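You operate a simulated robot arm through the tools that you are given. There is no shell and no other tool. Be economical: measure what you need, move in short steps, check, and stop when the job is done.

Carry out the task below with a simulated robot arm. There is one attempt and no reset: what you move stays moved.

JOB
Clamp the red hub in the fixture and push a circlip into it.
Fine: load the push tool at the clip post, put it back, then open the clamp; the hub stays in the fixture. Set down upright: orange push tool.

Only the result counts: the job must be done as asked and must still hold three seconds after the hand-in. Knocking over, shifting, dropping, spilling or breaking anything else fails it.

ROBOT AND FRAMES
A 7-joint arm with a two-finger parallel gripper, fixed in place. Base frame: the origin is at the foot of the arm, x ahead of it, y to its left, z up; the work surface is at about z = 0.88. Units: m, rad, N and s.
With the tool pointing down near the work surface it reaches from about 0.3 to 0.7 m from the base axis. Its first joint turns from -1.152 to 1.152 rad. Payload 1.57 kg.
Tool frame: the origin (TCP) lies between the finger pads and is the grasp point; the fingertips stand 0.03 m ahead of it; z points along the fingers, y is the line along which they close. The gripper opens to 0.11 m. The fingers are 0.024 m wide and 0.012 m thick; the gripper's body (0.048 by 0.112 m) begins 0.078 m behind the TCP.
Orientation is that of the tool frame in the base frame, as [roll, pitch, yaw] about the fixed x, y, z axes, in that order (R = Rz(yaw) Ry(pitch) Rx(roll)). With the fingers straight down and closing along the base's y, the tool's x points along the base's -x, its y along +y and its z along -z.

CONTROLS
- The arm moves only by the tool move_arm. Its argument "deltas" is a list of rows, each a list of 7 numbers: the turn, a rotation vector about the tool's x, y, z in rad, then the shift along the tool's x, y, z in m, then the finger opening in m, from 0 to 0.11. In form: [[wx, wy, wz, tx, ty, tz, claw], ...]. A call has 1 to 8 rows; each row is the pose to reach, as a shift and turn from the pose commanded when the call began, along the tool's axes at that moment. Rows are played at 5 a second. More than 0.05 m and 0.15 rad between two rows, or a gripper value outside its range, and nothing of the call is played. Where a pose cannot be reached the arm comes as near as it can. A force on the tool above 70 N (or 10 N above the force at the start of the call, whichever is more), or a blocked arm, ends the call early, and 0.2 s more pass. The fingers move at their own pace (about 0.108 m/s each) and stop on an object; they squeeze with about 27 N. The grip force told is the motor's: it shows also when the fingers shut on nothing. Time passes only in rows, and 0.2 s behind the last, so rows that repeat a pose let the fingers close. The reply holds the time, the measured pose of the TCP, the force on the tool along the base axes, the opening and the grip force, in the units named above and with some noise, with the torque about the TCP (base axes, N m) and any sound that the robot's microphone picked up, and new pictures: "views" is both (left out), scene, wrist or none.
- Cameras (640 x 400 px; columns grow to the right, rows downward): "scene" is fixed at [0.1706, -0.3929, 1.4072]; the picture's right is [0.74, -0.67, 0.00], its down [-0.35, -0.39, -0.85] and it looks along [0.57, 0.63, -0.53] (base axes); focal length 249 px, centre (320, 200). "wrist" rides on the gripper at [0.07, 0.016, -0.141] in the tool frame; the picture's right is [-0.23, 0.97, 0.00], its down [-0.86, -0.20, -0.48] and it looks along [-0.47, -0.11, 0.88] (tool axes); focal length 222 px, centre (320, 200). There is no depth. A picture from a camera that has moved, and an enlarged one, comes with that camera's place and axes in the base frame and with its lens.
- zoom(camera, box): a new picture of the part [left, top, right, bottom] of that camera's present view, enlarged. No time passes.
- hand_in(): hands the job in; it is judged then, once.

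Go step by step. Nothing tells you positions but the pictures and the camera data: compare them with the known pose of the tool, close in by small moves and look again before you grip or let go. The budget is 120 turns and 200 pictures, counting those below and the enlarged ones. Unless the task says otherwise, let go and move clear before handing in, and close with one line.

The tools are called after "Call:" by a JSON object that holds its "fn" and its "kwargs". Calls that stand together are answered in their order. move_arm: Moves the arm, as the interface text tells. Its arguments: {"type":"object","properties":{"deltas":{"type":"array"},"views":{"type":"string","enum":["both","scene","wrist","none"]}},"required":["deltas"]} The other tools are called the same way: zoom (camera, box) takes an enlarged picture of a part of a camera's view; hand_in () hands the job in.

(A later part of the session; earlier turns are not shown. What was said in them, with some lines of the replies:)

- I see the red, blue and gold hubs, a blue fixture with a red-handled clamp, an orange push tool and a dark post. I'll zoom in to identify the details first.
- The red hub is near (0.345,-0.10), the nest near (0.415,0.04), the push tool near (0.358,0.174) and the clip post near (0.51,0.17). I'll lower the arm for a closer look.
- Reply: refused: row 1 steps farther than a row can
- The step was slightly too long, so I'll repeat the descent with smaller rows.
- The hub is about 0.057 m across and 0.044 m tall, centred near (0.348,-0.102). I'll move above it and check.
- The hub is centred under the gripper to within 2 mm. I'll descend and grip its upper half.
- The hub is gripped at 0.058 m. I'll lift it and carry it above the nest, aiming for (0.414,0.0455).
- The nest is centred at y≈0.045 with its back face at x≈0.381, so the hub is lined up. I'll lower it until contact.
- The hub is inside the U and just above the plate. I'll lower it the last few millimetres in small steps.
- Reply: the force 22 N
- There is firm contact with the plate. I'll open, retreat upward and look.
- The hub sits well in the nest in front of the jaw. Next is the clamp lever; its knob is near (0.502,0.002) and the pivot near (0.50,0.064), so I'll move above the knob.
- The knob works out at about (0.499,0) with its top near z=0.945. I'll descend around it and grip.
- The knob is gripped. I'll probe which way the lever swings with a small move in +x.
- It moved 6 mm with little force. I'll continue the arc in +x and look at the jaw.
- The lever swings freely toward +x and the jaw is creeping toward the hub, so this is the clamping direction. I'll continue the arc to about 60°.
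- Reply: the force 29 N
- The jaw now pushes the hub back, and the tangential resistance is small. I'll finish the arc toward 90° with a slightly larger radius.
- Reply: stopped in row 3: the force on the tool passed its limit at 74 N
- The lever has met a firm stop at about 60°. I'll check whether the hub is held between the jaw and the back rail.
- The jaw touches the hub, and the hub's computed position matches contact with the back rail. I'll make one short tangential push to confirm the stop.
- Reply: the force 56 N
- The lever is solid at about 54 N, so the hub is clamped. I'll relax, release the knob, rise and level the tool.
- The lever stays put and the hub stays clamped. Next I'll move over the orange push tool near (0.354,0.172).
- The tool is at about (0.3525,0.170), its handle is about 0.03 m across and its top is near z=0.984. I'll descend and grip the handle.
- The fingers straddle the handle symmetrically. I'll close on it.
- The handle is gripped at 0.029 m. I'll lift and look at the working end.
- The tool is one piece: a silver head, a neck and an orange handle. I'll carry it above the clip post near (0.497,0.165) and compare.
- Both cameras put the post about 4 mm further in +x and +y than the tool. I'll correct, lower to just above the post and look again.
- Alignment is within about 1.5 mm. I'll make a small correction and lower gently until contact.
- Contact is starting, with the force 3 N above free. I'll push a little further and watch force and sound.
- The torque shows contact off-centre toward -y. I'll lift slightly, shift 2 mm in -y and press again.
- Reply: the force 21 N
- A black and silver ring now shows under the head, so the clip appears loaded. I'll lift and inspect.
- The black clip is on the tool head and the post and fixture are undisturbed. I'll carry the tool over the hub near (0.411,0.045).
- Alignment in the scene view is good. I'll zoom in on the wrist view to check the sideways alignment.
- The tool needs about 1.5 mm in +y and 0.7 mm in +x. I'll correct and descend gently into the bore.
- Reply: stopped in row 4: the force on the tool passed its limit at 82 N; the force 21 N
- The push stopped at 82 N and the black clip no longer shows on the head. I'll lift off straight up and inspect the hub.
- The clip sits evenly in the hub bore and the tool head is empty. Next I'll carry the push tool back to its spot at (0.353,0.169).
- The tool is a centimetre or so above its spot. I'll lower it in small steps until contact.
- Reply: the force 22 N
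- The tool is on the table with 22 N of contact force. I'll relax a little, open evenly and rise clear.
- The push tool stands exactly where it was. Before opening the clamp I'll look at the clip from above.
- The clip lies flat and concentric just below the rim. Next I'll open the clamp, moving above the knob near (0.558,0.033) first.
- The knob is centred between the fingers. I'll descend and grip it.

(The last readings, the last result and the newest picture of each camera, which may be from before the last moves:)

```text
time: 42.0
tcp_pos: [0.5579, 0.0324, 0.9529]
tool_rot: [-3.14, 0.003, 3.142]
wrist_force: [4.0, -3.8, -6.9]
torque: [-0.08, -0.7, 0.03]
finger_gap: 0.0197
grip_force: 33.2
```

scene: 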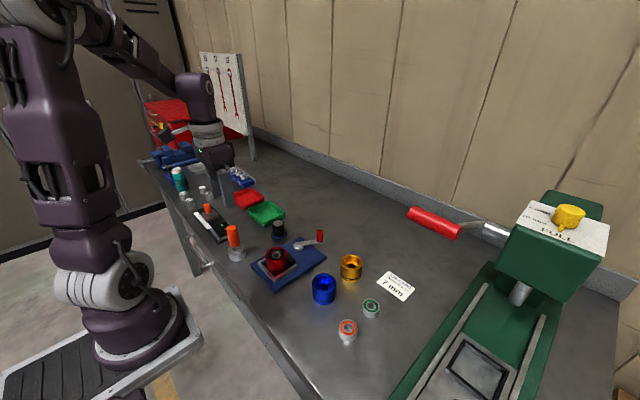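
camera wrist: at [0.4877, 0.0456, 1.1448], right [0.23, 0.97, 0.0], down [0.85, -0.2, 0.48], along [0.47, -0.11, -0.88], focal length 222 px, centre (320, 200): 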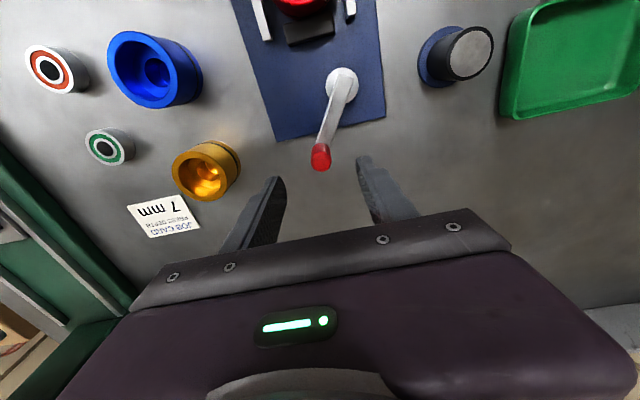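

The knob is held. I'll swing the lever back along the arc, first half.

Call:
{"fn": "move_arm", "kwargs": {"deltas": [[0, 0, 0, 0.0036, -0.006, 0, 0.0], [0, 0, 0, 0.0077, -0.0114, 0, 0.0], [0, 0, 0, 0.0125, -0.0165, 0, 0.0], [0, 0, 0, 0.0177, -0.021, 0, 0.0], [0, 0, 0, 0.0234, -0.025, 0, 0.0], [0, 0, 0, 0.0294, -0.0283, 0, 0.0]], "views": "none"}}

```text
time: 43.4
tcp_pos: [0.5287, 0.0057, 0.9506]
tool_rot: [3.141, 0.003, 3.14]
wrist_force: [2.6, 10.1, -4.9]
torque: [0.06, -0.29, -0.37]
finger_gap: 0.0197
grip_force: 33.5
```

Call:
{"fn": "move_arm", "kwargs": {"deltas": [[0, 0, 0, 0.0064, -0.0018, 0, 0.0], [0, 0, 0, 0.0129, -0.0037, 0, 0.0], [0, 0, 0, 0.02, -0.005, 0, 0.0], [0, 0, 0, 0.0265, -0.0057, 0, 0.0], [0, 0, 0, 0.0285, -0.0057, 0, 0.0], [0, 0, 0, 0.0285, -0.0057, 0, 0.0]], "views": "wrist"}}

Call:
{"fn": "zoom", "kwargs": {"camera": "scene", "box": [240, 200, 350, 280]}}

```text
time: 44.8
tcp_pos: [0.5025, 0.0002, 0.9522]
tool_rot: [-3.141, 0.01, 3.139]
wrist_force: [26.4, 21.2, 5.5]
torque: [0.02, -0.59, -0.15]
finger_gap: 0.0193
grip_force: 33.8
camera wrist: at [0.4307, 0.016, 1.0925], right [0.23, 0.97, 0.0], down [0.85, -0.2, 0.49], along [0.47, -0.11, -0.87], focal length 222 px, centre (320, 200)
```

wrist: 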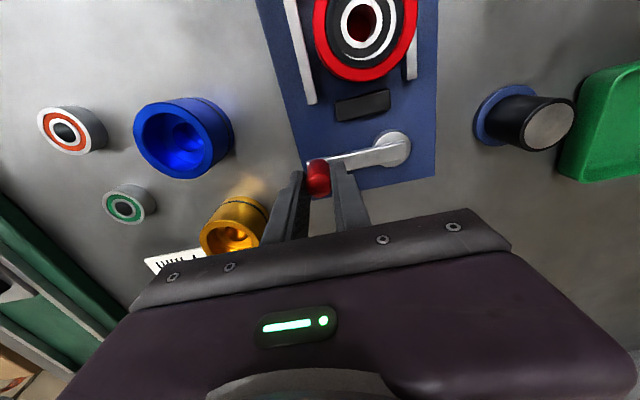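

```text
5.00 times, centred on (295, 240) of scene
camera zoom: at [0.1712, -0.3923, 1.4072], right [0.74, -0.67, 0.0], down [-0.35, -0.39, -0.85], along [0.57, 0.63, -0.53], focal length 1247 px, centre (445, 0)
```

zoom: 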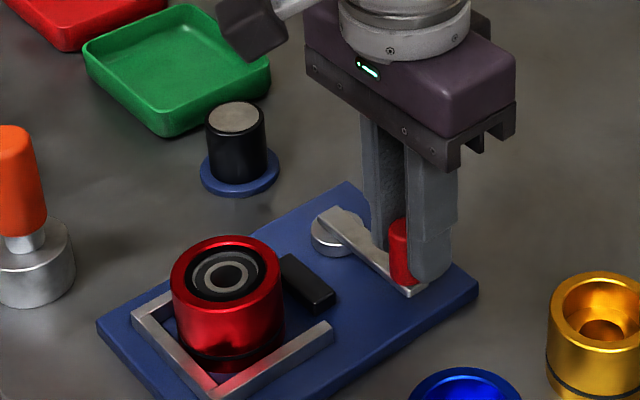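

The lever is back at its open stop and the jaw is clear of the hub. I'll relax, release and rise.

Call:
{"fn": "move_arm", "kwargs": {"deltas": [[0, 0, 0, -0.0025, 0.002, 0, 0.0], [0, 0, 0, -0.0025, 0.002, 0, 0.05], [0, 0, 0, -0.0025, 0.002, 0, 0.05], [0, 0, 0, -0.0025, 0.002, -0.04, 0.05], [0, 0, 0, -0.0025, 0.002, -0.08, 0.05], [0, 0, 0, -0.0025, 0.002, -0.12, 0.05], [0, 0, 0, -0.0025, 0.002, -0.16, 0.05]]}}

Call:
{"fn": "zoom", "kwargs": {"camera": "scene", "box": [220, 200, 350, 290]}}

```text
time: 46.4
tcp_pos: [0.5004, -0.0001, 1.111]
tool_rot: [3.141, 0.002, 3.138]
wrist_force: [-0.7, -0.6, 0.5]
torque: [0.04, 0.01, 0.01]
finger_gap: 0.05
grip_force: 0.0
camera wrist: at [0.4311, 0.0168, 1.2539], right [0.23, 0.97, 0.0], down [0.85, -0.2, 0.48], along [0.47, -0.11, -0.88], focal length 222 px, centre (320, 200)
```

scene: 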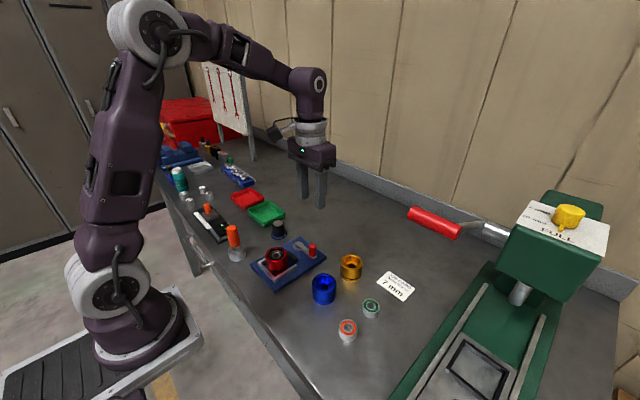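
wrist: 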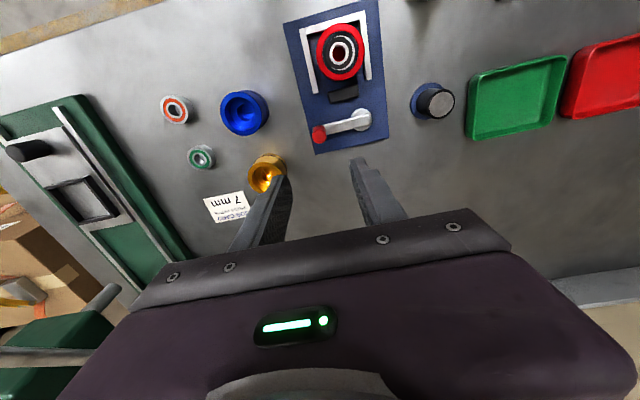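

```text
4.44 times, centred on (285, 245) of scene
camera zoom: at [0.1706, -0.3929, 1.4072], right [0.74, -0.67, 0.0], down [-0.35, -0.39, -0.85], along [0.57, 0.63, -0.53], focal length 1108 px, centre (476, 0)
```

zoom: 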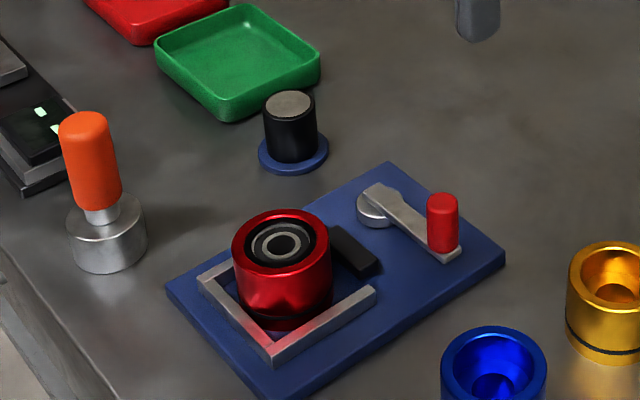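

The clip is in the hub, the push tool stands upright at its place and the clamp is open. The hub is still in the fixture, the gripper is clear and nothing else has moved, so I'm handing in.

Call:
{"fn": "hand_in", "kwargs": {}}

```text
The job is handed in.
```

I clamped the red hub, pushed a circlip into it, set the orange push tool back upright at its place and opened the clamp, leaving the hub in the fixture; no click was picked up, so I judged the clip seated from the pictures and the 82 N press stop.
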